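You operate a simulated robot arm through the tools that you are given. There is no shell and no other tool. Be economical: measure what you need, move in short steps, check, and stop when the job is done.

The job below is to be done with a simulated robot arm. You get a single attempt, and the scene is never put back.

JOB
Swap the white trough in the drawer for the black one.
Fine: the black trough's lid and the white trough go on the bench; nothing spilt; drawer shut.
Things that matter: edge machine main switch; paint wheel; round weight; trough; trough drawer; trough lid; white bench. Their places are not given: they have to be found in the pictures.

It is judged by the outcome, as a careful person would: the job done as asked, and still so three seconds after it is handed in. It fails if anything else is knocked over, pushed out of place, dropped, spilled or broken. A push-on lid holds only when it is set on centred and level and pressed home; a screw cap is set on level and turned clockwise until tight.

ROBOT AND FRAMES
A 6-joint arm with a two-finger parallel gripper, fixed in place. Base frame: the origin is at the foot of the arm, x ahead of it, y to its left, z up. Readings come in m, degrees, newtons and seconds.
With the tool pointing down near the work surface it reaches from about 0.24 to 0.64 m from the base axis. Its first joint turns from -66.0 to 66.0 degrees. Payload 2.7 kg.
The tool frame sits at the grasp point between the pads (the TCP): z along the fingers, y along the line on which they close. The tips reach 0.023 m beyond it. The gripper opens to 0.094 m. The fingers are 0.038 m wide and 0.01 m thick; the gripper's body (0.054 by 0.096 m) begins 0.039 m behind the TCP.
Orientation is told as [roll, pitch, yaw] about the base's x, y, z axes, in that order, counted from this pose: with the fingers straight down and closing along the base's y, the tool's x points along the base's -x, its y along +y and its z along -z.

CONTROLS
- The arm moves only by the tool step_arm. Its argument "commands" is text: rows parted by semicolons, each of 7 numbers parted by spaces: the shift along the tool's x, y, z in units of 150 mm (1.0 is 150 mm), then the turn, a rotation vector about the tool's x, y, z in units of 120 degrees (1.0 is 120 degrees), then the opening, from 0 (shut) to 1 (fully open). In form: tx ty tz ax ay az fingers; .... A call has 1 to 10 rows; each row is the pose to reach, as a shift and turn from the pose commanded when the call began, along the tool's axes at that moment. A call with a number of a shift or a turn outside -1 to 1 is refused whole. A row lasts 0.2 s, in which the tool goes at most 0.05 m and 8.6 degrees; a call with a longer step from one row to the next is refused whole, and so is a gripper value outside its range. Where a pose cannot be reached the arm comes as near as it can. A force on the tool above 40 N (or 10 N above the force at the start of the call, whichever is more), or a blocked arm, ends the call early, and 0.2 s more pass. The fingers move at their own pace (about 0.045 m/s each) and stop on an object; they squeeze with about 30 N. The grip force told is the motor's: it shows also when the fingers shut on nothing. Time passes only in rows, and 0.2 s behind the last, so rows that repeat a pose let the fingers close. It gives the time, the measured TCP pose, the force on the tool (base axes), the opening and the grip force at its end, in the units of the frame above (readings bear some noise), with the torque about the TCP (base axes, N m) and any sound that the robot's microphone picked up.
- Cameras (640 x 400 px; columns grow to the right, rows downward): "scene" is fixed at [0.078, -0.4517, 1.382]; the picture's right is [0.63, -0.77, 0.00], its down [-0.60, -0.49, -0.63] and it looks along [0.48, 0.40, -0.78] (base axes); focal length 214 px, centre (320, 200). "wrist" rides on the gripper at [0.087, 0.016, -0.075] in the tool frame; the picture's right is [-0.18, 0.98, 0.00], its down [-0.58, -0.11, -0.81] and it looks along [-0.79, -0.15, 0.59] (tool axes); focal length 243 px, centre (320, 200).
- capture(camera): a new picture of that camera. No time passes.
- pixel_to_xyz(camera, pixels): for up to 12 pixels [column, row] of the newest picture of that camera ("zoom" is the newest enlarged one), the place [x, y, z] in the base frame of the surface seen there, good to about 0.003 m. No time passes.
- enlarge(camera, box): a new picture of the part [left, top, right, bottom] of that camera's present view, enlarged. No time passes.
- close_job(): hands the job in; it is judged then, once.

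Keep the steps short. Do not move on a guess: measure, check each grasp and each placing, and mend mistakes. In all there are 80 turns and 38 pictures (those below and enlarged ones count). Leave the gripper open and the arm clear of the work at the hand-in unless told otherwise, and finish with a single line.

The tools are called as a command line: name --argument value ..., lists and objects as JSON in quotes. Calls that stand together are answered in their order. step_arm: Moves the arm, as the interface text tells. Its arguments: {"type":"object","properties":{"commands":{"type":"string"}},"required":["commands"]} The other tools are called the same way: capture (camera) takes a picture; pixel_to_xyz (camera, pixels) gives the place of the surface under pixels of a picture; enlarge (camera, box) takes an enlarged picture of a part of a camera's view; close_job () hands the job in.

At the start:

```text
clock: 0.0
tcp_pos: [0.2899, -0.2026, 1.2187]
orientation: [-0.1, -0.2, 0.2]
contact_force: [-0.6, -0.6, 0.0]
wrist_torque: [0.0, -0.05, 0.0]
gripper_width: 0.094
finger_force: 0.1
```

scene: 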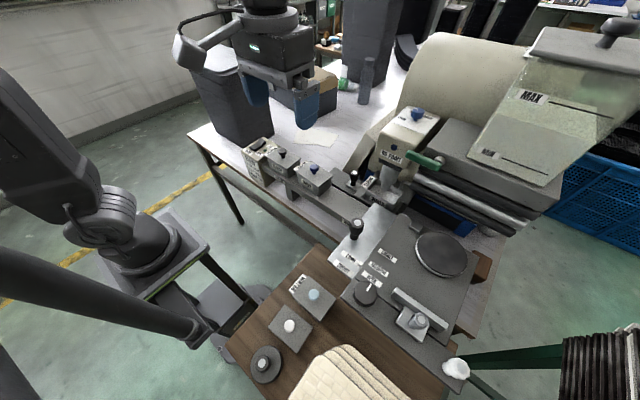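
wrist: 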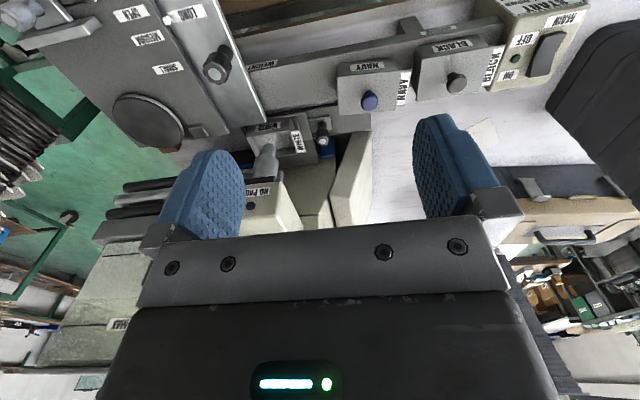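

I see troughs with labels (NAVY, BLACK, WHITE) around pixels (250–420, 140–230). I'll enlarge those parts of the scene to tell them apart.

enlarge --camera "scene" --box '[230, 90, 430, 215]'

enlarge --camera "wrist" --box '[220, 0, 600, 237]'

enlarge --camera "scene" --box '[320, 160, 500, 272]'

```text
3.20 times, centred on (330, 152) of scene
```

zoom: 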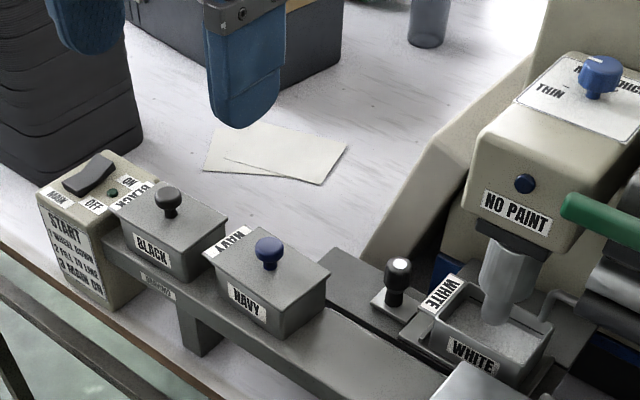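

```text
1.68 times, centred on (410, 118) of wrist
```

zoom: 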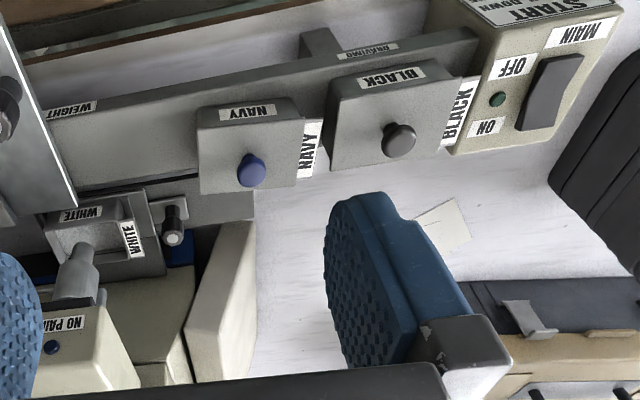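

```text
3.56 times, centred on (410, 216) of scene
```

zoom: 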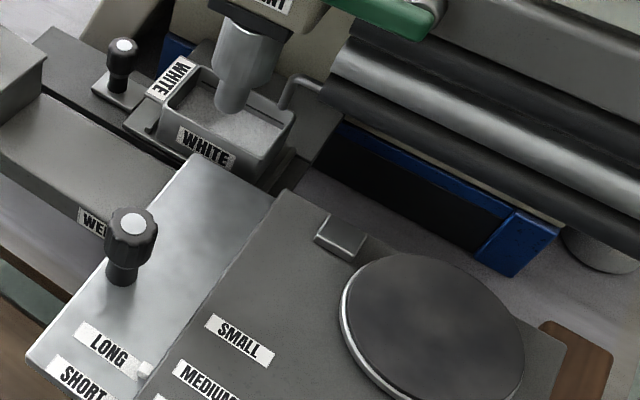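

I'll read the instruction text on the switch box and look closely at the labels, the drawer and the lower table.

enlarge --camera "scene" --box '[235, 130, 299, 170]'

enlarge --camera "wrist" --box '[480, 0, 608, 80]'

enlarge --camera "scene" --box '[230, 230, 486, 390]'

enlarge --camera "scene" --box '[335, 160, 431, 220]'

```text
10.00 times, centred on (267, 150) of scene
```

zoom: 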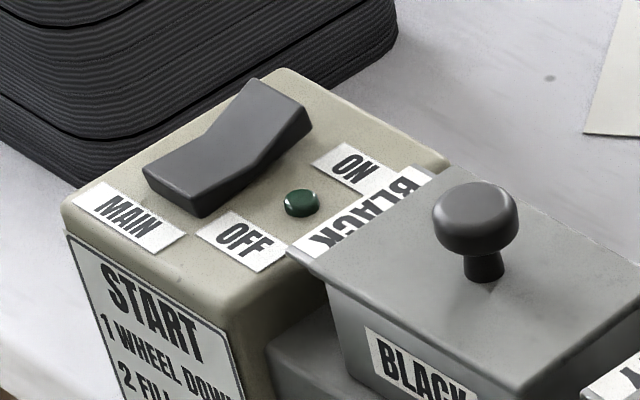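

```text
5.00 times, centred on (544, 40) of wrist
```

zoom: 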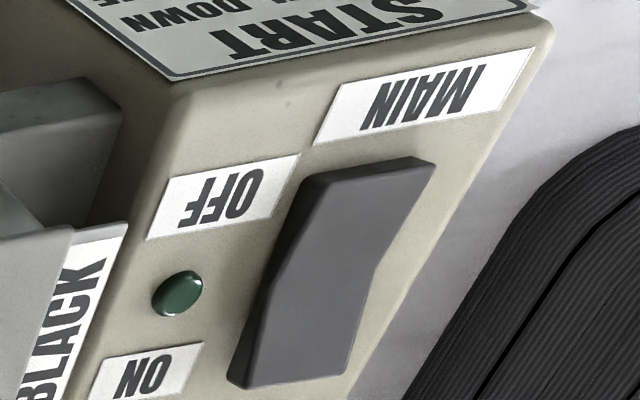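

```text
2.50 times, centred on (358, 310) of scene
```

zoom: 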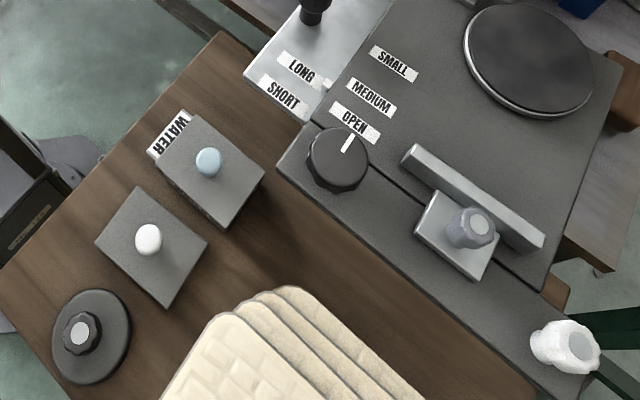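

```text
6.67 times, centred on (383, 190) of scene
```

zoom: 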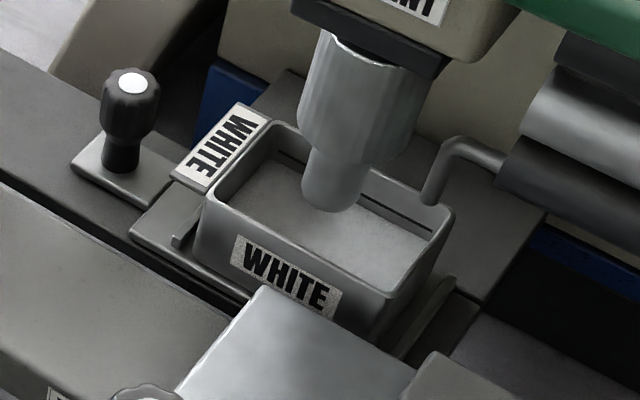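

The main switch reads OFF with its lamp dark. The fluted wheel seems to reach down into the white trough. I'll read the two small labels on the rail and look at the head with the green lever.

enlarge --camera "scene" --box '[262, 160, 390, 240]'

enlarge --camera "scene" --box '[365, 95, 477, 165]'

enlarge --camera "wrist" --box '[200, 40, 440, 190]'

```text
5.00 times, centred on (326, 200) of scene
```

zoom: 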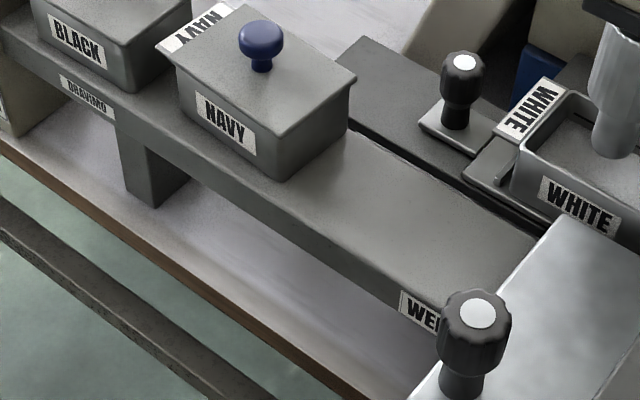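

```text
5.71 times, centred on (421, 130) of scene
```

zoom: 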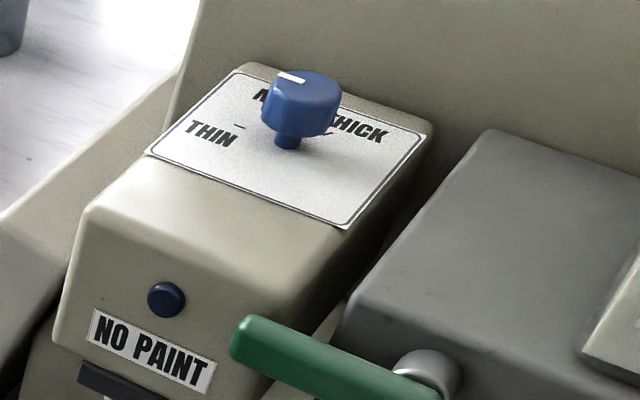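

```text
2.67 times, centred on (320, 115) of wrist
```

zoom: 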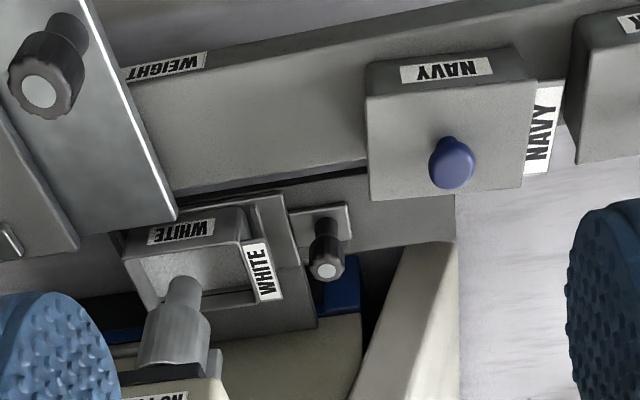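

Now I'll measure from this newest enlarged wrist view (wheel, white trough, drawer knob and plate, navy trough, rail) and from the scene view (black trough, switch box, bench, arm surroundings).

pixel_to_xyz --camera "zoom" --pixels '[[327, 270], [300, 215], [342, 212], [266, 262], [185, 285], [155, 265], [125, 235], [240, 208], [155, 308], [380, 235], [300, 165], [185, 330]]'

pixel_to_xyz --camera "scene" --pixels '[[282, 152], [267, 153], [281, 166], [301, 155], [287, 145], [314, 169], [278, 181], [265, 148], [320, 137], [335, 115], [345, 185], [325, 170]]'

pixel_to_xyz --camera "scene" --pixels '[[384, 190], [379, 196], [367, 190], [376, 179], [403, 192], [389, 205], [352, 185], [355, 172], [420, 156], [400, 188], [380, 212], [265, 372]]'

```text
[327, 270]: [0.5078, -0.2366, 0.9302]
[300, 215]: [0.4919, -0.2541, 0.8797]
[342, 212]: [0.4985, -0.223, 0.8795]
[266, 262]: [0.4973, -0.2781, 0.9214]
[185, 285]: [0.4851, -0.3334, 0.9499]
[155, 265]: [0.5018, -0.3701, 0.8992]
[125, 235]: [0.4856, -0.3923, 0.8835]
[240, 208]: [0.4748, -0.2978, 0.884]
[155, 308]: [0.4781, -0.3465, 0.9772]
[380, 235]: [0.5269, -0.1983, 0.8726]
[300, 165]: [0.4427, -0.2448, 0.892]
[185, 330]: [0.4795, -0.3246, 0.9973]
```

```text
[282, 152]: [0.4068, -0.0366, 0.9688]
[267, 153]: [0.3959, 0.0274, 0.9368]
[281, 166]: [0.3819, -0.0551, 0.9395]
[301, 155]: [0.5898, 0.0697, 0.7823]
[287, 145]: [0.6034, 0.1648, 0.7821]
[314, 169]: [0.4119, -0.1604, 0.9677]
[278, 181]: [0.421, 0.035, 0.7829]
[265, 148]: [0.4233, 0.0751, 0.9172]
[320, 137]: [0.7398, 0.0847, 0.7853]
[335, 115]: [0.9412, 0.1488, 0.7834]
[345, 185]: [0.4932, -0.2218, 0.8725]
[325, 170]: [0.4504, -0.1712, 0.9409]
```

```text
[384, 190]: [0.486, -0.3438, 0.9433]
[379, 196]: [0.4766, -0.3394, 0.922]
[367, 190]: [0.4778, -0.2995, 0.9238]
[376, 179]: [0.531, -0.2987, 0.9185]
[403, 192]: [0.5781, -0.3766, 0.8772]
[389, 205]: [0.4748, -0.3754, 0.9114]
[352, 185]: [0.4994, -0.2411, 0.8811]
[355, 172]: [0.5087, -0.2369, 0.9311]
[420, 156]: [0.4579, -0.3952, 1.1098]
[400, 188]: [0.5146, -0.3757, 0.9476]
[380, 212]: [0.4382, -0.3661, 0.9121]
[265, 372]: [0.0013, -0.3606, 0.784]
```

The bench top is at z≈0.783 and the white trough's rim at z≈0.92. The drawer knob is at (0.508, -0.237, 0.93), and the drawer would slide along +y. I need to know whether the wheel dips below the rim, so I'll bring the wrist camera closer.

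pixel_to_xyz --camera "scene" --pixels '[[356, 222], [355, 240], [375, 222], [430, 160], [445, 165], [395, 150], [405, 125], [417, 115], [370, 145], [245, 120], [300, 105], [262, 62]]'

step_arm --commands "0 -0.16 0.2 0 0 0 1; 0 -0.33 0.4 0 0 0 1; 0 -0.5 0.6 0 0 0 1; 0 -0.65 0.79 0 0 0 1; 0 -0.65 0.79 0 0 0 1"

capture --camera "wrist"

```text
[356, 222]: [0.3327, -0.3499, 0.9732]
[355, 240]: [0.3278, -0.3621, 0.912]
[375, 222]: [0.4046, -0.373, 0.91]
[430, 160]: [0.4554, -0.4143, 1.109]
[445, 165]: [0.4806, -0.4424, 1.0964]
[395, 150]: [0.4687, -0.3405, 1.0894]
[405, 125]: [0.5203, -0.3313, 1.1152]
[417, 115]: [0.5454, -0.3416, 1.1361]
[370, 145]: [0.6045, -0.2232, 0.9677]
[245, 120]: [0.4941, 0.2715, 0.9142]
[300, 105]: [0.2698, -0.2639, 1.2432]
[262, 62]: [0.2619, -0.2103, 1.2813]
```

```text
clock: 1.2
tcp_pos: [0.2896, -0.3014, 1.1002]
orientation: [-0.1, 0.0, 0.2]
contact_force: [-0.5, 0.0, 0.3]
wrist_torque: [0.0, 0.02, 0.02]
gripper_width: 0.0939
finger_force: 0.0
```

```text
25 pictures are left
```

wrist: 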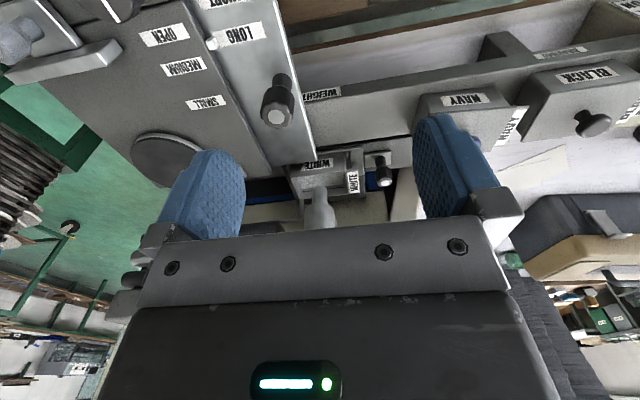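

enlarge --camera "wrist" --box '[256, 140, 416, 240]'

```text
4.00 times, centred on (336, 190) of wrist
```

zoom: 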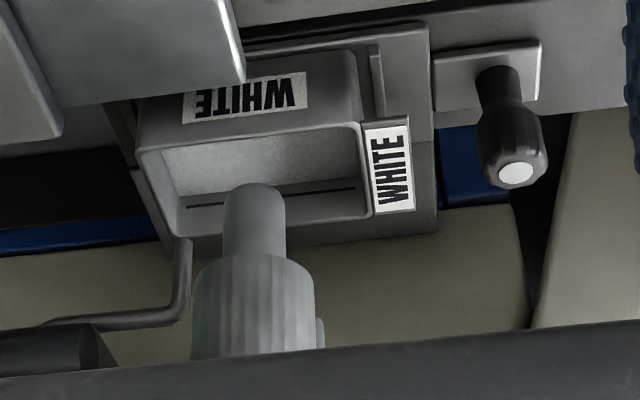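

The trough's fill line is visible. I'll measure the wheel tip, the rim and the paint level here.

pixel_to_xyz --camera "zoom" --pixels '[[254, 190], [254, 215], [225, 215], [284, 215], [300, 165], [200, 165], [300, 207], [140, 150], [358, 128], [365, 215], [180, 235], [200, 218]]'

pixel_to_xyz --camera "zoom" --pixels '[[376, 75], [410, 50], [425, 200], [410, 160], [372, 160], [245, 100], [270, 135], [515, 175], [498, 90], [460, 60], [180, 260], [340, 60]]'

```text
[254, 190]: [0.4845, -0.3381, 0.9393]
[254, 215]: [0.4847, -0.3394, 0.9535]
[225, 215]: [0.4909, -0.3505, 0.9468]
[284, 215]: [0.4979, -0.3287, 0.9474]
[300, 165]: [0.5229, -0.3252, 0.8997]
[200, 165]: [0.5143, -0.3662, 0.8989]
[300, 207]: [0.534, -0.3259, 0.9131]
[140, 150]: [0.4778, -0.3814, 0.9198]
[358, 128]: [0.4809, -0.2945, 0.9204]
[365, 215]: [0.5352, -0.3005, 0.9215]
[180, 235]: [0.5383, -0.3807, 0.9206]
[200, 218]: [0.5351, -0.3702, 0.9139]
```

```text
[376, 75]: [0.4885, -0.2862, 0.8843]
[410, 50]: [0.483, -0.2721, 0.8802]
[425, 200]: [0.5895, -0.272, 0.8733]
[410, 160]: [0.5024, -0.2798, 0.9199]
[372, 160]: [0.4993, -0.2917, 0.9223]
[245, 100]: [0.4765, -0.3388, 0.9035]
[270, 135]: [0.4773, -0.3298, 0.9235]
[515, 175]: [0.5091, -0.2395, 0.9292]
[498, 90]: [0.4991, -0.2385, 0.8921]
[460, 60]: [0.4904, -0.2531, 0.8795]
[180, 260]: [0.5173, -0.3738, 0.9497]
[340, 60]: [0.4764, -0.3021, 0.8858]
```

The wheel tip is at z≈0.93 or higher and the rim is at 0.922, so the wheel is raised and the drawer can slide under it. Paint stands at z≈0.899. Now I'll measure the neighbours: the navy and black lids, the rail end and the head's left edge.

pixel_to_xyz --camera "scene" --pixels '[[299, 173], [321, 185], [332, 175], [309, 164], [265, 155], [278, 148], [297, 157], [287, 169], [303, 171], [334, 169], [340, 167], [378, 152]]'

pixel_to_xyz --camera "zoom" --pixels '[[560, 200], [600, 120], [620, 90], [530, 310], [560, 60], [545, 50], [440, 60], [400, 205], [230, 20], [245, 75], [205, 345], [320, 345]]'

enlarge --camera "wrist" --box '[480, 30, 640, 130]'

```text
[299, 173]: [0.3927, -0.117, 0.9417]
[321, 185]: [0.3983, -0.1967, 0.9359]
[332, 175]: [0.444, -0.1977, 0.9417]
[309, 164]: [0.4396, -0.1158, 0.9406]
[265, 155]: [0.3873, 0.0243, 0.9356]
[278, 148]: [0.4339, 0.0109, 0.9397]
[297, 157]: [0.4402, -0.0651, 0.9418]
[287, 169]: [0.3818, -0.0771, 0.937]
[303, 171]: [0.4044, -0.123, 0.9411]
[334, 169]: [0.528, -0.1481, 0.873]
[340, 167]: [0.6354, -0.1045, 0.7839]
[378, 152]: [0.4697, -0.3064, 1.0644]
```

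```text
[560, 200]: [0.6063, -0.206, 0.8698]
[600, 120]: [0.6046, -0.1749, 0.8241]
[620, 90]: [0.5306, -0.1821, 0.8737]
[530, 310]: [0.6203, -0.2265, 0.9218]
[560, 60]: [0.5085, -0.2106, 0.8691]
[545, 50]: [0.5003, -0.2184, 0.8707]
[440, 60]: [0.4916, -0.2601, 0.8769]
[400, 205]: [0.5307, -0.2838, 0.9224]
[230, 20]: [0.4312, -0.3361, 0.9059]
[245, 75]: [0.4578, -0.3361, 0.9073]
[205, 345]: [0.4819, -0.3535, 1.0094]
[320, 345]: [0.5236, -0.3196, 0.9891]
```

```text
4.00 times, centred on (560, 80) of wrist
```

zoom: 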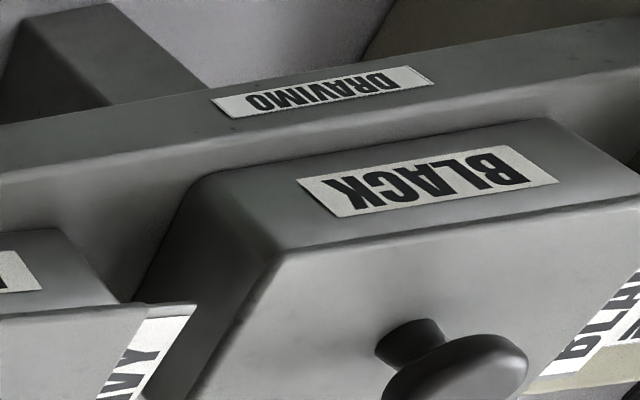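

The drawer knob is centred at (0.509, -0.2395) and the machine head starts at y≲-0.30. I'll turn the tool about -90° in yaw, which puts the camera on the +y side and closes the fingers along x. I'll also move over to (0.40, -0.20), well above everything.

step_arm --commands "-0.07 0.07 0 0 0 0.07 0.7; -0.15 0.13 0 0 0 0.14 0.7; -0.22 0.2 0 0 0 0.21 0.7; -0.29 0.27 0 0 0 0.28 0.7; -0.37 0.33 0 0 0 0.35 0.7; -0.44 0.4 0 0 0 0.42 0.7; -0.51 0.47 0 0 0 0.49 0.7; -0.58 0.53 0 0 0 0.56 0.7; -0.66 0.6 0 0 0 0.63 0.7; -0.73 0.67 0 0 0 0.7 0.7"

```text
clock: 3.4
tcp_pos: [0.3998, -0.1991, 1.0996]
orientation: [0.1, -0.2, -84.0]
contact_force: [1.0, 0.4, -0.2]
wrist_torque: [0.06, -0.01, 0.03]
gripper_width: 0.0661
finger_force: 0.1
```

The yaw is -84°. Next I'll finish the turn, go above the knob at (0.509, -0.230) and come down to z≈1.03.

step_arm --commands "-0.094 0.234 0 0 0 0.05 0.7; -0.187 0.467 0 0 0 0.05 0.7; -0.281 0.701 0 0 0 0.05 0.7; -0.281 0.701 0.23 0 0 0.05 0.7; -0.281 0.701 0.467 0 0 0.05 0.7; -0.281 0.701 0.467 0 0 0.05 0.7"

capture --camera "wrist"

```text
clock: 4.8
tcp_pos: [0.5073, -0.2317, 1.0311]
orientation: [0.2, -0.1, -89.8]
contact_force: [-0.6, 0.4, 0.8]
wrist_torque: [-0.01, -0.01, 0.0]
gripper_width: 0.066
finger_force: 0.1
```

```text
22 pictures are left
```

wrist: 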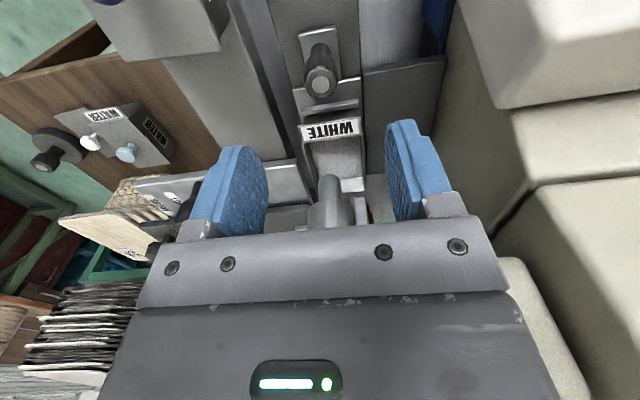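

The knob is at (320, 85), between the fingers. I'll check its place and its shaft before going down.

pixel_to_xyz --camera "wrist" --pixels '[[320, 85], [305, 82], [337, 82], [320, 52], [315, 30], [345, 110], [330, 128], [355, 185], [465, 70]]'

step_arm --commands "0.011 0.01 0.22 0 0 0 0.7; 0.011 0.01 0.44 0 0 0 0.7; 0.011 0.01 0.6 0 0 0 0.7; 0.011 0.01 0.7 0 0 0 0.7; 0.011 0.01 0.77 0 0 0 0.7; 0.011 0.01 0.77 0 0 0 0.7"

```text
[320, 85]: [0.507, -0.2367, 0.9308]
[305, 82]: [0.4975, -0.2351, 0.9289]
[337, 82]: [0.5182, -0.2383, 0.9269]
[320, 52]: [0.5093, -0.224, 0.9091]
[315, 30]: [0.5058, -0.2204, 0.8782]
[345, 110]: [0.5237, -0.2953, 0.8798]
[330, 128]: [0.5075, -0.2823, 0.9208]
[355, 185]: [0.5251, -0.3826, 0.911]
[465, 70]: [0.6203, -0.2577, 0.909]
```

```text
clock: 6.2
tcp_pos: [0.5107, -0.2291, 0.9152]
orientation: [0.0, -0.1, -89.8]
contact_force: [0.1, -1.0, 0.5]
wrist_torque: [0.0, 0.02, 0.01]
gripper_width: 0.0659
finger_force: 0.1
```

The knob stands between the pads. I'll close on it.

step_arm --commands "0 0.015 0 0 0 0 0.1; 0 0.015 0 0 0 0 0.1; 0 0.015 0 0 0 0 0.1; 0 0.015 0 0 0 0 0.1; 0 0.015 0 0 0 0 0.1"

```text
clock: 7.2
tcp_pos: [0.5064, -0.2291, 0.9157]
orientation: [-1.0, 0.3, -90.0]
contact_force: [-7.9, 2.6, 7.0]
wrist_torque: [-0.23, 0.25, -0.08]
gripper_width: 0.0254
finger_force: 45.4
stopped in row 4: the force on the tool passed its limit at 41 N (the readings are from after the stop); the commanded pose is now the measured one
```

The knob is gripped (width 0.025). I'll pull gently towards +y by 45 mm in small steps.

step_arm --commands "0.03 0 0 0 0 0 0.1; 0.07 0 0 0 0 0 0.1; 0.12 0 0 0 0 0 0.1; 0.17 0 0 0 0 0 0.1; 0.22 0 0 0 0 0 0.1; 0.26 0 0 0 0 0 0.1; 0.29 0 0 0 0 0 0.1; 0.3 0 0 0 0 0 0.1"

capture --camera "wrist"

```text
clock: 9.0
tcp_pos: [0.5077, -0.1854, 0.9146]
orientation: [-0.9, 0.2, -90.0]
contact_force: [-21.5, 0.1, 14.4]
wrist_torque: [-0.6, 0.13, -0.12]
gripper_width: 0.0253
finger_force: 44.7
```

```text
21 pictures are left
```

wrist: 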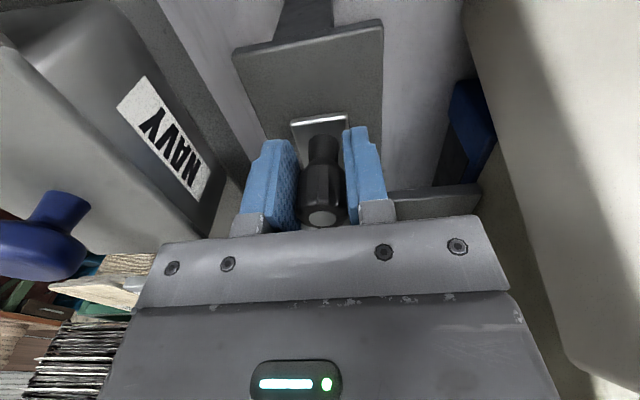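

The drawer follows; the knob plate moved with the fingers. The side load is -21 N in x, so I'll ease 2 mm in -x and 1 mm up. Then I'll pull another 50 mm.

step_arm --commands "0 -0.01 -0.007 0 0 0 0.1; 0.03 -0.015 -0.01 0 0 0 0.1; 0.08 -0.015 -0.01 0 0 0 0.1; 0.13 -0.015 -0.01 0 0 0 0.1; 0.18 -0.015 -0.01 0 0 0 0.1; 0.23 -0.015 -0.01 0 0 0 0.1; 0.28 -0.015 -0.01 0 0 0 0.1; 0.32 -0.015 -0.01 0 0 0 0.1; 0.34 -0.015 -0.01 0 0 0 0.1"

enlarge --camera "scene" --box '[270, 120, 430, 220]'

```text
clock: 11.0
tcp_pos: [0.506, -0.1333, 0.9155]
orientation: [-0.7, 0.2, -90.1]
contact_force: [26.7, -0.1, -30.0]
wrist_torque: [0.82, -0.06, 0.25]
gripper_width: 0.0254
finger_force: 45.0
```

```text
4.00 times, centred on (350, 170) of scene
```

zoom: 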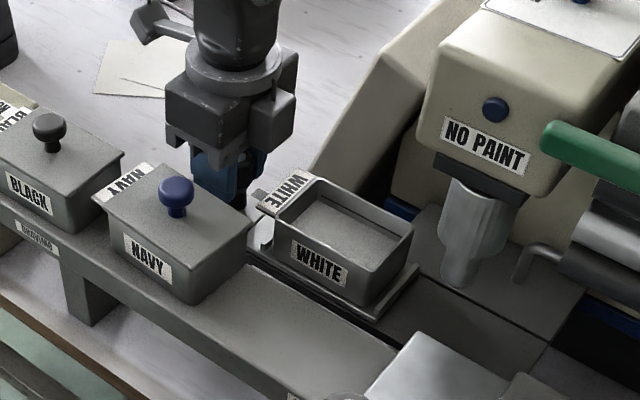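

The trough is now clear of the wheel, with the drawer pulled about 96 mm. I'll relieve the over-correction, pull 10 mm more for clearance and then open the fingers.

step_arm --commands "0 0.004 0.003 0 0 0 0.1; 0 0.008 0.006 0 0 0 0.1; 0.03 0.008 0.006 0 0 0 0.1; 0.065 0.008 0.006 0 0 0 0.1; 0.07 0.008 0.006 0 0 0 0.1; 0.07 0.008 0.006 0 0 0 0.1"

```text
clock: 12.4
tcp_pos: [0.5055, -0.1227, 0.9142]
orientation: [-0.9, 0.0, -90.1]
contact_force: [6.7, -0.2, -11.4]
wrist_torque: [-0.4, 0.02, -0.04]
gripper_width: 0.0251
finger_force: 44.9
```

It came freely. Now I'll open the fingers and rise straight up.

step_arm --commands "0 0 0 0 0 0 0.6; 0 0 0 0 0 0 0.6; 0 0 0 0 0 0 0.6; 0 0 -0.05 0 0 0 0.6; 0 0 -0.2 0 0 0 0.6; 0 0 -0.4 0 0 0 0.6; 0 0 -0.6 0 0 0 0.6; 0 0 -0.8 0 0 0 0.6; 0 0 -0.8 0 0 0 0.6"

capture --camera "wrist"

enlarge --camera "scene" --box '[290, 130, 418, 210]'

```text
clock: 14.4
tcp_pos: [0.5086, -0.123, 1.0348]
orientation: [-0.7, 0.2, -90.1]
contact_force: [0.4, -0.6, 1.3]
wrist_torque: [-0.03, 0.0, -0.02]
gripper_width: 0.0565
finger_force: 0.1
```

```text
19 pictures are left
```

wrist: 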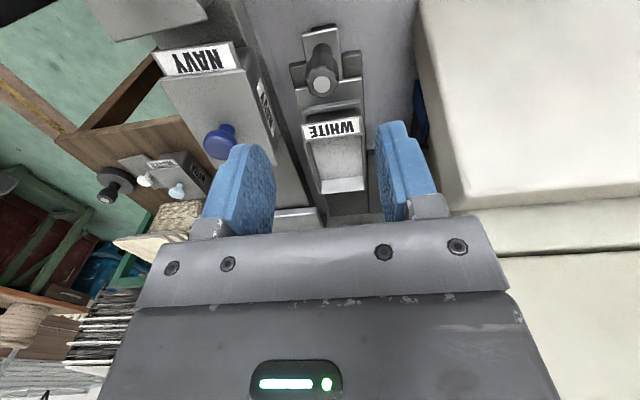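

```text
5.00 times, centred on (354, 170) of scene
```

zoom: 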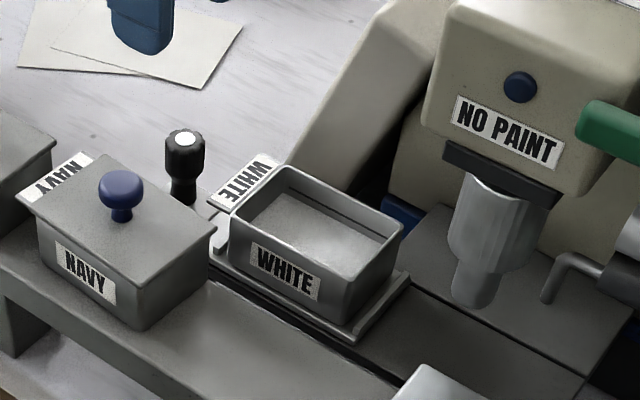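

The trough is fully exposed. I'll measure its rim corners, sides and tab, and the drawer ridges.

pixel_to_xyz --camera "zoom" --pixels '[[233, 207], [286, 170], [400, 228], [346, 282], [310, 245], [245, 178], [350, 318], [246, 250], [222, 232], [380, 312], [185, 140], [290, 310]]'

pixel_to_xyz --camera "wrist" --pixels '[[305, 145], [365, 138], [322, 191], [362, 188], [332, 128], [340, 165], [322, 82], [340, 205], [335, 118], [310, 105], [270, 135], [230, 45]]'

```text
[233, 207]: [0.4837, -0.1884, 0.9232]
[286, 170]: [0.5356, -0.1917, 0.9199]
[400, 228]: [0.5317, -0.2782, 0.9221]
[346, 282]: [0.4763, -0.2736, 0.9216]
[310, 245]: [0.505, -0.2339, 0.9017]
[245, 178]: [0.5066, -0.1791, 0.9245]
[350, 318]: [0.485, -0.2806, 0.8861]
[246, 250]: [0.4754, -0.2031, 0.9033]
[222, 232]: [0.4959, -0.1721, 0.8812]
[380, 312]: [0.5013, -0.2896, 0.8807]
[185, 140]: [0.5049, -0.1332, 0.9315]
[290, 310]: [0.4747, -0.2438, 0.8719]
```

```text
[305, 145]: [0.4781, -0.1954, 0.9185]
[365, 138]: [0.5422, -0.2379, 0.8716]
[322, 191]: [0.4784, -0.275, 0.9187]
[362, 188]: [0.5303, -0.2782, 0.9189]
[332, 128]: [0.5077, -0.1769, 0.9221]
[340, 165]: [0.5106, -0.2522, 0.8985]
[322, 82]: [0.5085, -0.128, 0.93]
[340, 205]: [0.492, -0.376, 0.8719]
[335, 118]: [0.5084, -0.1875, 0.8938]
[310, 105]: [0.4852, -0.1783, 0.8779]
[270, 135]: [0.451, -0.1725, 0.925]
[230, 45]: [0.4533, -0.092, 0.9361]
```

The trough spans x 0.477–0.537 and y -0.279 to -0.190, with its rim at 0.921. I'll move above its centre (0.507, -0.234) with the fingers wide, then go down to z 0.914.

step_arm --commands "-0.25 -0.01 0 0 0.006 0 0.92; -0.5 -0.01 0 0 0.006 0 0.92; -0.74 -0.01 0 0 0.006 0 0.92; -0.74 -0.01 0.02 0 0.006 0 0.92; -0.74 -0.01 0.25 0 0.006 0 0.92; -0.74 -0.01 0.45 0 0.006 0 0.92; -0.74 -0.01 0.62 0 0.006 0 0.92; -0.74 -0.01 0.74 0 0.006 0 0.92; -0.74 -0.01 0.805 0 0.006 0 0.92; -0.74 -0.01 0.805 0 0.006 0 0.92"

capture --camera "wrist"

```text
clock: 16.6
tcp_pos: [0.5051, -0.2335, 0.9143]
orientation: [-0.8, 0.9, -90.1]
contact_force: [-0.7, -0.1, 0.5]
wrist_torque: [-0.03, 0.02, 0.01]
gripper_width: 0.0864
finger_force: 0.0
```

```text
17 pictures are left
```

wrist: 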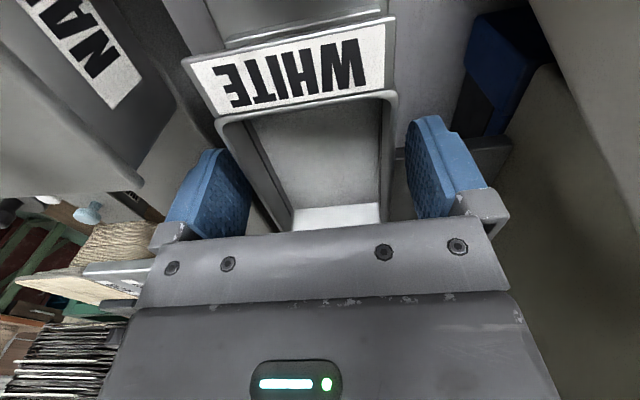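

The fingers straddle the front and back walls. I'll level the tool (roll -0.8, pitch 0.9), centre by 2 mm in +x and close.

step_arm --commands "0 0.012 0 -0.0067 -0.0075 0 0.92; 0 0.012 0 -0.0067 -0.0075 0 0.92; 0 0.012 0 -0.0067 -0.0075 0 0.4; 0 0.012 0 -0.0067 -0.0075 0 0.4; 0 0.012 0 -0.0067 -0.0075 0 0.4; 0 0.012 0 -0.0067 -0.0075 0 0.4"

```text
clock: 18.0
tcp_pos: [0.5077, -0.2339, 0.9149]
orientation: [0.0, 0.1, -90.0]
contact_force: [-0.2, -0.1, 0.3]
wrist_torque: [-0.04, 0.07, -0.04]
gripper_width: 0.0618
finger_force: 30.1
```

Gripped at 61.8 mm with 30 N. I'll lift slowly by 20 mm and then check the load and level.

step_arm --commands "0 0 -0.02 0 0 0 0.4; 0 0 -0.06 0 0 0 0.4; 0 0 -0.1 0 0 0 0.4; 0 0 -0.13 0 0 0 0.4; 0 0 -0.14 0 0 0 0.4; 0 0 -0.14 0 0 0 0.4"

pixel_to_xyz --camera "scene" --pixels '[[297, 142], [300, 147], [312, 147], [325, 146], [305, 152], [290, 150], [320, 155], [258, 140], [268, 135], [280, 175]]'

enlarge --camera "scene" --box '[230, 90, 422, 210]'

```text
clock: 19.4
tcp_pos: [0.5079, -0.2337, 0.9355]
orientation: [0.1, 0.0, -89.9]
contact_force: [-0.5, -0.1, -1.8]
wrist_torque: [-0.04, 0.0, -0.03]
gripper_width: 0.0613
finger_force: 30.0
```

```text
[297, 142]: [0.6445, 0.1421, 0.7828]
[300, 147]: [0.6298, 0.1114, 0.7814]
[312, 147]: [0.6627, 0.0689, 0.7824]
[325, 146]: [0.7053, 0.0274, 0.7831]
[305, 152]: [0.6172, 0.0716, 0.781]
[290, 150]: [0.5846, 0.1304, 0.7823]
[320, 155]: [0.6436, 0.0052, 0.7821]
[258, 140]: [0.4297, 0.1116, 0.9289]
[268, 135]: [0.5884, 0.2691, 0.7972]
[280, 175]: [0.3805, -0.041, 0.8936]
```

```text
3.33 times, centred on (326, 150) of scene
```

zoom: 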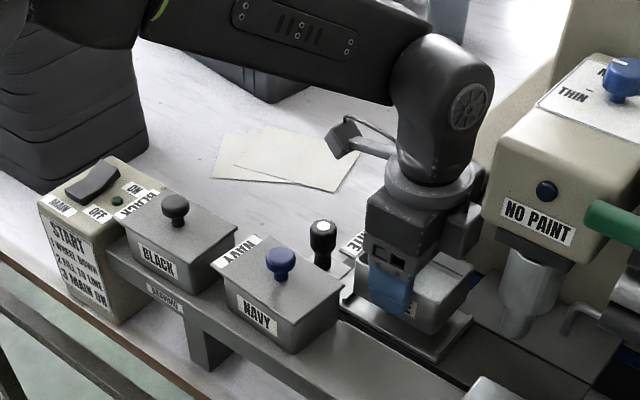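

The load is 2 N and level, and the trough is off the drawer. I'll raise it to z≈1.0, then carry it smoothly in +y.

step_arm --commands "0 0 -0.05 0 0 0 0.4; 0 0 -0.15 0 0 0 0.4; 0 0 -0.27 0 0 0 0.4; 0 0 -0.37 0 0 0 0.4; 0 0 -0.42 0 0 0 0.4; 0.05 0.01 -0.43 0 0 0 0.4; 0.15 0.03 -0.43 0 0 0 0.4; 0.3 0.05 -0.43 0 0 0 0.4; 0.45 0.08 -0.43 0 0 0 0.4; 0.6 0.11 -0.43 0 0 0 0.4"

step_arm --commands "0.08 0.02 0 0 0 0 0.4; 0.22 0.05 0 0 0 0 0.4; 0.38 0.07 0 0 0 0 0.4; 0.54 0.09 0 0 0 0 0.4; 0.7 0.1 0 0 0 0 0.4; 0.84 0.11 0 0 0 0 0.4; 0.94 0.11 0 0 0 0 0.4; 0.99 0.11 0 0 0 0 0.4; 1.0 0.11 0 0 0 0 0.4"

```text
clock: 21.6
tcp_pos: [0.524, -0.1439, 0.9995]
orientation: [0.1, 0.0, -90.0]
contact_force: [-0.3, -0.1, -2.6]
wrist_torque: [0.0, -0.02, 0.03]
gripper_width: 0.0618
finger_force: 29.9
```

```text
clock: 23.6
tcp_pos: [0.5399, 0.0061, 1.0006]
orientation: [-0.1, 0.0, -90.0]
contact_force: [0.5, -0.7, -2.5]
wrist_torque: [0.0, -0.01, 0.03]
gripper_width: 0.0618
finger_force: 29.7
```

At (0.540, 0.006). I'll finish the way to y = 0.055 and lower to z≈0.875, then look.

step_arm --commands "0.06 0 0 0 0 0 0.4; 0.17 0 0 0 0 0 0.4; 0.28 0 0.03 0 0 0 0.4; 0.33 0 0.1 0 0 0 0.4; 0.33 0 0.25 0 0 0 0.4; 0.33 0 0.42 0 0 0 0.4; 0.33 0 0.58 0 0 0 0.4; 0.33 0 0.72 0 0 0 0.4; 0.33 0 0.81 0 0 0 0.4; 0.33 0 0.84 0 0 0 0.4"

enlarge --camera "scene" --box '[230, 70, 390, 170]'

```text
clock: 25.8
tcp_pos: [0.5406, 0.0544, 0.8732]
orientation: [-0.1, 0.0, -90.0]
contact_force: [0.0, 0.3, -3.6]
wrist_torque: [0.0, 0.01, -0.02]
gripper_width: 0.0619
finger_force: 30.1
```

```text
4.00 times, centred on (310, 120) of scene
```

zoom: 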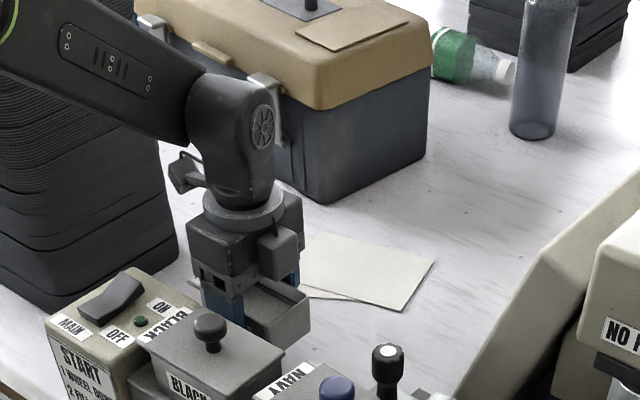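

The landing spot is clear of the papers and the box. I'll lower to just above the bench.

step_arm --commands "0 0 0.08 0 0 0 0.4; 0 0 0.18 0 0 0 0.4; 0 0 0.27 0 0 0 0.4; 0 0 0.34 0 0 0 0.4; 0 0 0.375 0 0 0 0.4; 0 0 0.385 0 0 0 0.4; 0 0 0.395 0 0 0 0.4; 0 0 0.395 0 0 0 0.4"

```text
clock: 27.6
tcp_pos: [0.5412, 0.056, 0.8158]
orientation: [0.0, -0.1, -90.1]
contact_force: [-2.2, -1.4, 6.0]
wrist_torque: [-0.17, 0.32, -0.01]
gripper_width: 0.0614
finger_force: 29.5
```

The force went from -3 to +6 N, so the trough stands on the bench. I'll open and rise.

step_arm --commands "0 0 -0.01 0 0 0 0.5; 0 0 -0.01 0 0 0 0.88; 0 0 -0.01 0 0 0 0.88; 0 0 -0.01 0 0 0 0.88; 0 0 -0.05 0 0 0 0.88; 0 0 -0.2 0 0 0 0.88; 0 0 -0.45 0 0 0 0.88; 0 0 -0.7 0 0 0 0.88; 0 0 -0.95 0 0 0 0.88; 0 0 -1 0 0 0 0.88"

capture --camera "wrist"

```text
clock: 29.8
tcp_pos: [0.5396, 0.0552, 0.9669]
orientation: [0.0, 0.1, -90.1]
contact_force: [0.1, 0.3, 0.5]
wrist_torque: [-0.01, 0.0, 0.02]
gripper_width: 0.0829
finger_force: 0.1
```

```text
14 pictures are left
```

wrist: 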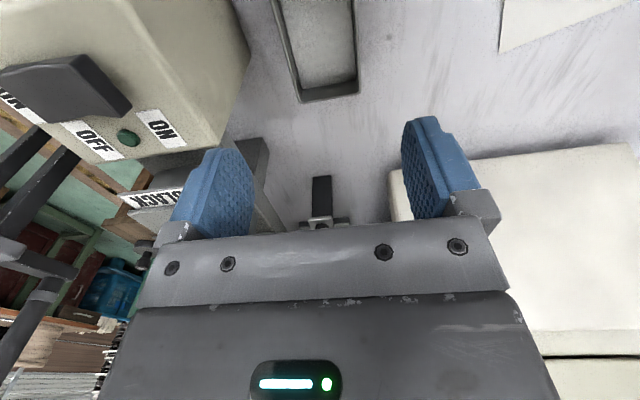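

The white trough stands upright on the bench. Next I'll rise and go over the black trough's lid knob, (0.407, -0.037) in the estimate, and look.

step_arm --commands "0 0 -0.25 0 0 0 0.6; 0 0 -0.5 0 0 0 0.6; 0 0 -0.7 0 0 0 0.6; -0.12 -0.18 -0.7 0 0 0 0.6; -0.24 -0.36 -0.7 0 0 0 0.6; -0.37 -0.54 -0.7 0 0 0 0.6; -0.49 -0.72 -0.7 0 0 0 0.6; -0.615 -0.885 -0.7 0 0 0 0.6; -0.615 -0.885 -0.7 0 0 0 0.6"

capture --camera "wrist"

```text
clock: 31.8
tcp_pos: [0.408, -0.0373, 1.0693]
orientation: [0.1, 0.0, -90.0]
contact_force: [-0.3, 0.1, -0.5]
wrist_torque: [-0.03, -0.01, 0.0]
gripper_width: 0.0563
finger_force: 0.1
```

```text
13 pictures are left
```

wrist: 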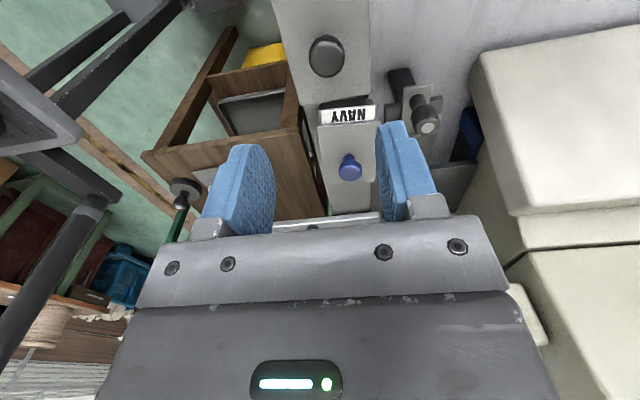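

The black knob is at (326, 57) and the navy trough beyond it. I'll measure the knob and lid.

pixel_to_xyz --camera "wrist" --pixels '[[326, 55], [312, 55], [341, 55], [326, 40], [326, 70], [302, 98], [372, 98], [365, 40], [285, 40], [325, 108], [350, 165], [345, 15]]'

```text
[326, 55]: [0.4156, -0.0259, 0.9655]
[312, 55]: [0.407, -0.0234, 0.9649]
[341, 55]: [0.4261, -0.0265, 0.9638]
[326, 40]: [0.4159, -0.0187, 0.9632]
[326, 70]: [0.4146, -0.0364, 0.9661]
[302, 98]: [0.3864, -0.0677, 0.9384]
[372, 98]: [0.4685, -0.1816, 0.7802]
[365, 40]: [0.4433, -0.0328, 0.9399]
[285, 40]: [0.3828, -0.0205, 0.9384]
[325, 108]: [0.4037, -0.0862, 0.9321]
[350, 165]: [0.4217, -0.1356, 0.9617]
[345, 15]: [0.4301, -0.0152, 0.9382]
```

The knob centre is at (0.416, -0.028), top z 0.967. I'll align and go down to TCP z 0.967, which puts the tips at 0.944, above the lid at 0.939.

step_arm --commands "0.062 0.053 0.1 0 0 0 0.6; 0.062 0.053 0.35 0 0 0 0.6; 0.062 0.053 0.52 0 0 0 0.6; 0.062 0.053 0.63 0 0 0 0.6; 0.062 0.053 0.68 0 0 0 0.6; 0.062 0.053 0.68 0 0 0 0.6; 0.062 0.053 0.68 0 0 0 0.1; 0.062 0.053 0.68 0 0 0 0.1; 0.062 0.053 0.68 0 0 0 0.1; 0.062 0.053 0.68 0 0 0 0.1"

```text
clock: 34.0
tcp_pos: [0.4154, -0.0295, 0.9674]
orientation: [0.0, 0.0, -90.0]
contact_force: [-0.7, 0.3, -0.6]
wrist_torque: [-0.03, -0.01, -0.02]
gripper_width: 0.024
finger_force: 29.9
heard: snap
```

The knob is gripped at 24 mm. A "snap" was heard, so I'll lift only a few millimetres and look.

step_arm --commands "0 0 -0.01 0 0 0 0.1; 0 0 -0.02 0 0 0 0.1; 0 0 -0.03 0 0 0 0.1; 0 0 -0.05 0 0 0 0.1; 0 0 -0.07 0 0 0 0.1; 0 0 -0.07 0 0 0 0.1"

enlarge --camera "scene" --box '[235, 115, 347, 185]'

```text
clock: 35.4
tcp_pos: [0.4151, -0.0278, 0.9786]
orientation: [0.1, 0.0, -89.9]
contact_force: [-0.3, -0.5, -0.8]
wrist_torque: [0.02, 0.02, 0.03]
gripper_width: 0.0241
finger_force: 30.3
```

```text
5.71 times, centred on (291, 150) of scene
```

zoom: 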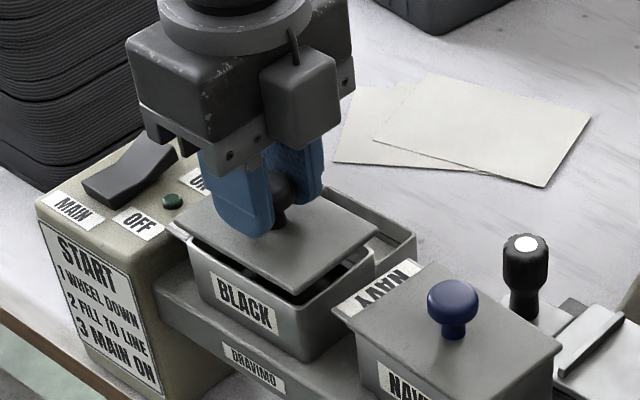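

The lid is free and the trough stayed in place. The lid goes to (0.575, -0.055), which is clear of the white trough and the drawer. I'll lift and carry it there in two legs.

step_arm --commands "0 0 -0.08 0 0 0 0.1; 0 0 -0.2 0 0 0 0.1; 0 0 -0.35 0 0 0 0.1; 0 0 -0.45 0 0 0 0.1; 0 0.05 -0.47 0 0 0 0.1; -0.05 0.2 -0.47 0 0 0 0.1; -0.1 0.4 -0.47 0 0 0 0.1; -0.15 0.6 -0.47 0 0 0 0.1; -0.18 0.7 -0.47 0 0 0 0.1; -0.18 0.72 -0.47 0 0 0 0.1"

step_arm --commands "0 0.1 0.1 0 0 0 0.1; 0 0.25 0.25 0 0 0 0.1; 0 0.345 0.45 0 0 0 0.1; 0 0.345 0.65 0 0 0 0.1; 0 0.345 0.85 0 0 0 0.1; 0 0.345 0.98 0 0 0 0.1; 0 0.345 0.98 0 0 0 0.1"

enlarge --camera "scene" --box '[250, 100, 394, 190]'

```text
clock: 37.6
tcp_pos: [0.5242, -0.0541, 1.049]
orientation: [-0.1, 0.0, -90.0]
contact_force: [1.1, 0.4, 0.3]
wrist_torque: [-0.02, 0.03, -0.01]
gripper_width: 0.0242
finger_force: 30.6
```

```text
clock: 39.2
tcp_pos: [0.576, -0.0539, 0.9021]
orientation: [0.0, 0.0, -90.0]
contact_force: [-0.4, -0.2, -0.2]
wrist_torque: [0.03, 0.04, 0.05]
gripper_width: 0.024
finger_force: 30.5
```

```text
4.44 times, centred on (322, 145) of scene
```

zoom: 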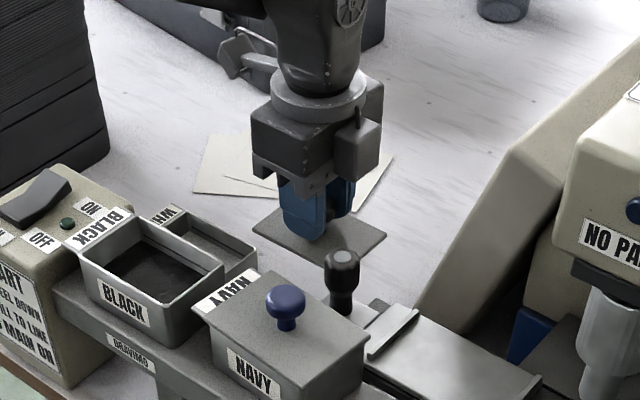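

I can see black paint in the open trough, and the lid hangs level over a free patch of bench. I'll lower it to z≈0.824 and check the force.

step_arm --commands "0 0 0.12 0 0 0 0.1; 0 0 0.27 0 0 0 0.1; 0 0 0.4 0 0 0 0.1; 0 0 0.48 0 0 0 0.1; 0 0 0.51 0 0 0 0.1; 0 0 0.52 0 0 0 0.1; 0 0 0.53 0 0 0 0.1; 0 0 0.53 0 0 0 0.1"

```text
clock: 41.0
tcp_pos: [0.576, -0.0538, 0.8221]
orientation: [0.0, 0.0, -89.9]
contact_force: [0.3, -0.5, 0.3]
wrist_torque: [0.0, 0.0, 0.01]
gripper_width: 0.0242
finger_force: 29.7
```

No contact yet. I'll continue in 1 mm steps.

step_arm --commands "0 0 0.01 0 0 0 0.1; 0 0 0.017 0 0 0 0.1; 0 0 0.024 0 0 0 0.1; 0 0 0.024 0 0 0 0.1"

```text
clock: 42.0
tcp_pos: [0.5748, -0.0551, 0.8192]
orientation: [0.0, -0.1, -90.0]
contact_force: [0.3, -0.2, 0.2]
wrist_torque: [0.0, 0.02, 0.01]
gripper_width: 0.0239
finger_force: 29.7
```

step_arm --commands "0 0 0.008 0 0 0 0.1; 0 0 0.016 0 0 0 0.1; 0 0 0.024 0 0 0 0.1; 0 0 0.03 0 0 0 0.1; 0 0 0.03 0 0 0 0.1"

```text
clock: 43.2
tcp_pos: [0.5772, -0.0542, 0.8172]
orientation: [0.3, -0.1, -90.0]
contact_force: [-10.4, 0.4, 33.2]
wrist_torque: [-0.05, 0.2, -0.04]
gripper_width: 0.0238
finger_force: 29.9
```

The lid is on the bench. I'll ease off, open and rise.

step_arm --commands "0 0 -0.012 0 0 0 0.1; 0 0 -0.012 0 0 0 0.6; 0 0 -0.012 0 0 0 0.6; 0 0 -0.012 0 0 0 0.6; 0 0 -0.012 0 0 0 0.6; 0 0 -0.1 0 0 0 0.6; 0 0 -0.3 0 0 0 0.6; 0 0 -0.6 0 0 0 0.6; 0 0 -0.9 0 0 0 0.6; 0 0 -1 0 0 0 0.6"

enlarge --camera "scene" --box '[250, 120, 394, 210]'

```text
clock: 45.4
tcp_pos: [0.5742, -0.0546, 0.9638]
orientation: [0.0, 0.0, -90.1]
contact_force: [-0.5, 0.6, 0.6]
wrist_torque: [-0.01, 0.01, 0.0]
gripper_width: 0.0568
finger_force: 0.1
```

```text
4.44 times, centred on (322, 165) of scene
```

zoom: 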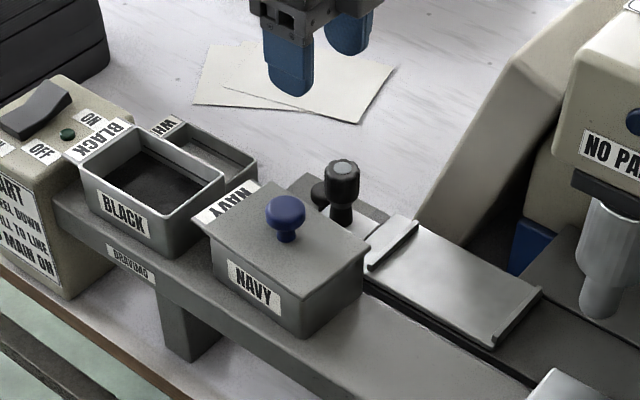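

The lid is lying flat behind the navy trough. Next I'll measure the black trough and the empty drawer tray with its two ridges.

pixel_to_xyz --camera "zoom" --pixels '[[86, 167], [139, 126], [222, 178], [165, 222], [150, 185], [100, 145], [110, 210], [165, 250], [415, 222], [372, 264], [538, 291], [495, 342]]'

pixel_to_xyz --camera "zoom" --pixels '[[430, 230], [390, 270], [520, 290], [485, 330], [450, 280], [343, 165], [375, 235], [200, 215], [240, 205], [320, 190], [190, 150], [345, 205]]'

```text
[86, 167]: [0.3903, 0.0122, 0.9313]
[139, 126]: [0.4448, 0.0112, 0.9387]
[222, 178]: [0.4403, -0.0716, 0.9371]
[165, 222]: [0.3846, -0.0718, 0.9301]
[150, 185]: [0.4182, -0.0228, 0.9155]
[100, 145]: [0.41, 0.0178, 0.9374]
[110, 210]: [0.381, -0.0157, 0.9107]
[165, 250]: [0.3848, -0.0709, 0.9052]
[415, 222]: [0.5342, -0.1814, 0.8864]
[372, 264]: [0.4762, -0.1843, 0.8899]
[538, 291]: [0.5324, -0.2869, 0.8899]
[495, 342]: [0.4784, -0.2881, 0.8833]
```

```text
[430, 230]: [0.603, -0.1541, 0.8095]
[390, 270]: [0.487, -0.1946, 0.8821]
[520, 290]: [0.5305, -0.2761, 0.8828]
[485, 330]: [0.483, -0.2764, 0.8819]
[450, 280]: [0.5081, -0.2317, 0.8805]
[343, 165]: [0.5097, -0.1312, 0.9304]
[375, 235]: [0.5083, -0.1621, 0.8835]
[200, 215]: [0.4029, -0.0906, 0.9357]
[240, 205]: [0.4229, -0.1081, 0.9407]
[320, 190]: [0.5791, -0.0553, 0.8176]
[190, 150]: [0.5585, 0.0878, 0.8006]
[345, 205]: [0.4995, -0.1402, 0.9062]
```

The black trough's centre is (0.416, -0.031), and the grip height equivalent to the white one is z≈0.927. The drawer slot is unchanged. I'll rise and move over the black trough with the fingers wide.

step_arm --commands "0 0 -0.25 0 0 0 0.92; 0 0 -0.5 0 0 0 0.92; 0 -0.05 -0.65 0 0 0 0.92; 0.04 -0.25 -0.65 0 0 0 0.92; 0.08 -0.5 -0.65 0 0 0 0.92; 0.12 -0.75 -0.65 0 0 0 0.92; 0.157 -0.95 -0.65 0 0 0 0.92; 0.157 -0.99 -0.65 0 0 0 0.92; 0.157 -0.99 -0.65 0 0 0 0.92"

```text
clock: 47.4
tcp_pos: [0.4253, -0.0312, 1.0625]
orientation: [0.0, 0.0, -90.0]
contact_force: [0.5, -0.3, -0.1]
wrist_torque: [0.02, 0.02, 0.01]
gripper_width: 0.0864
finger_force: 0.0
```

I'll align in x (-9 mm) and go down to z≈0.928.

step_arm --commands "0 -0.06 0 0 0 0 0.92; 0 -0.062 0.25 0 0 0 0.92; 0 -0.062 0.45 0 0 0 0.92; 0 -0.062 0.62 0 0 0 0.92; 0 -0.062 0.76 0 0 0 0.92; 0 -0.062 0.86 0 0 0 0.92; 0 -0.062 0.9 0 0 0 0.92; 0 -0.062 0.9 0 0 0 0.92"

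capture --camera "wrist"

```text
clock: 49.2
tcp_pos: [0.4179, -0.0303, 0.9265]
orientation: [0.0, -0.1, -90.0]
contact_force: [0.6, 0.4, 0.3]
wrist_torque: [0.03, 0.0, -0.01]
gripper_width: 0.0863
finger_force: 0.0
```

```text
9 pictures are left
```

wrist: 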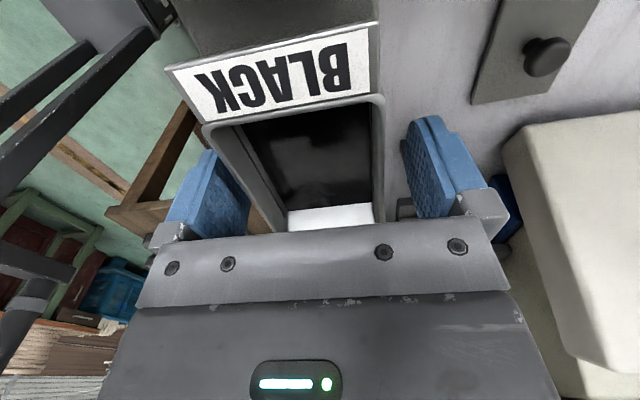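

The trough sits about 4 mm to -x of the tool centre (its edges at columns 203–385). I'll shift by -4 mm and close.

step_arm --commands "0 -0.013 0 0 0 0 0.92; 0 -0.025 0 0 0 0 0.92; 0 -0.025 0 0 0 0 0.92; 0 -0.025 0 0 0 0 0.4; 0 -0.025 0 0 0 0 0.4; 0 -0.025 0 0 0 0 0.4; 0 -0.025 0 0 0 0 0.4"

```text
clock: 50.8
tcp_pos: [0.4135, -0.0305, 0.927]
orientation: [-0.1, 0.0, -90.1]
contact_force: [0.8, -0.1, 1.1]
wrist_torque: [-0.06, -0.15, -0.03]
gripper_width: 0.0618
finger_force: 29.7
```

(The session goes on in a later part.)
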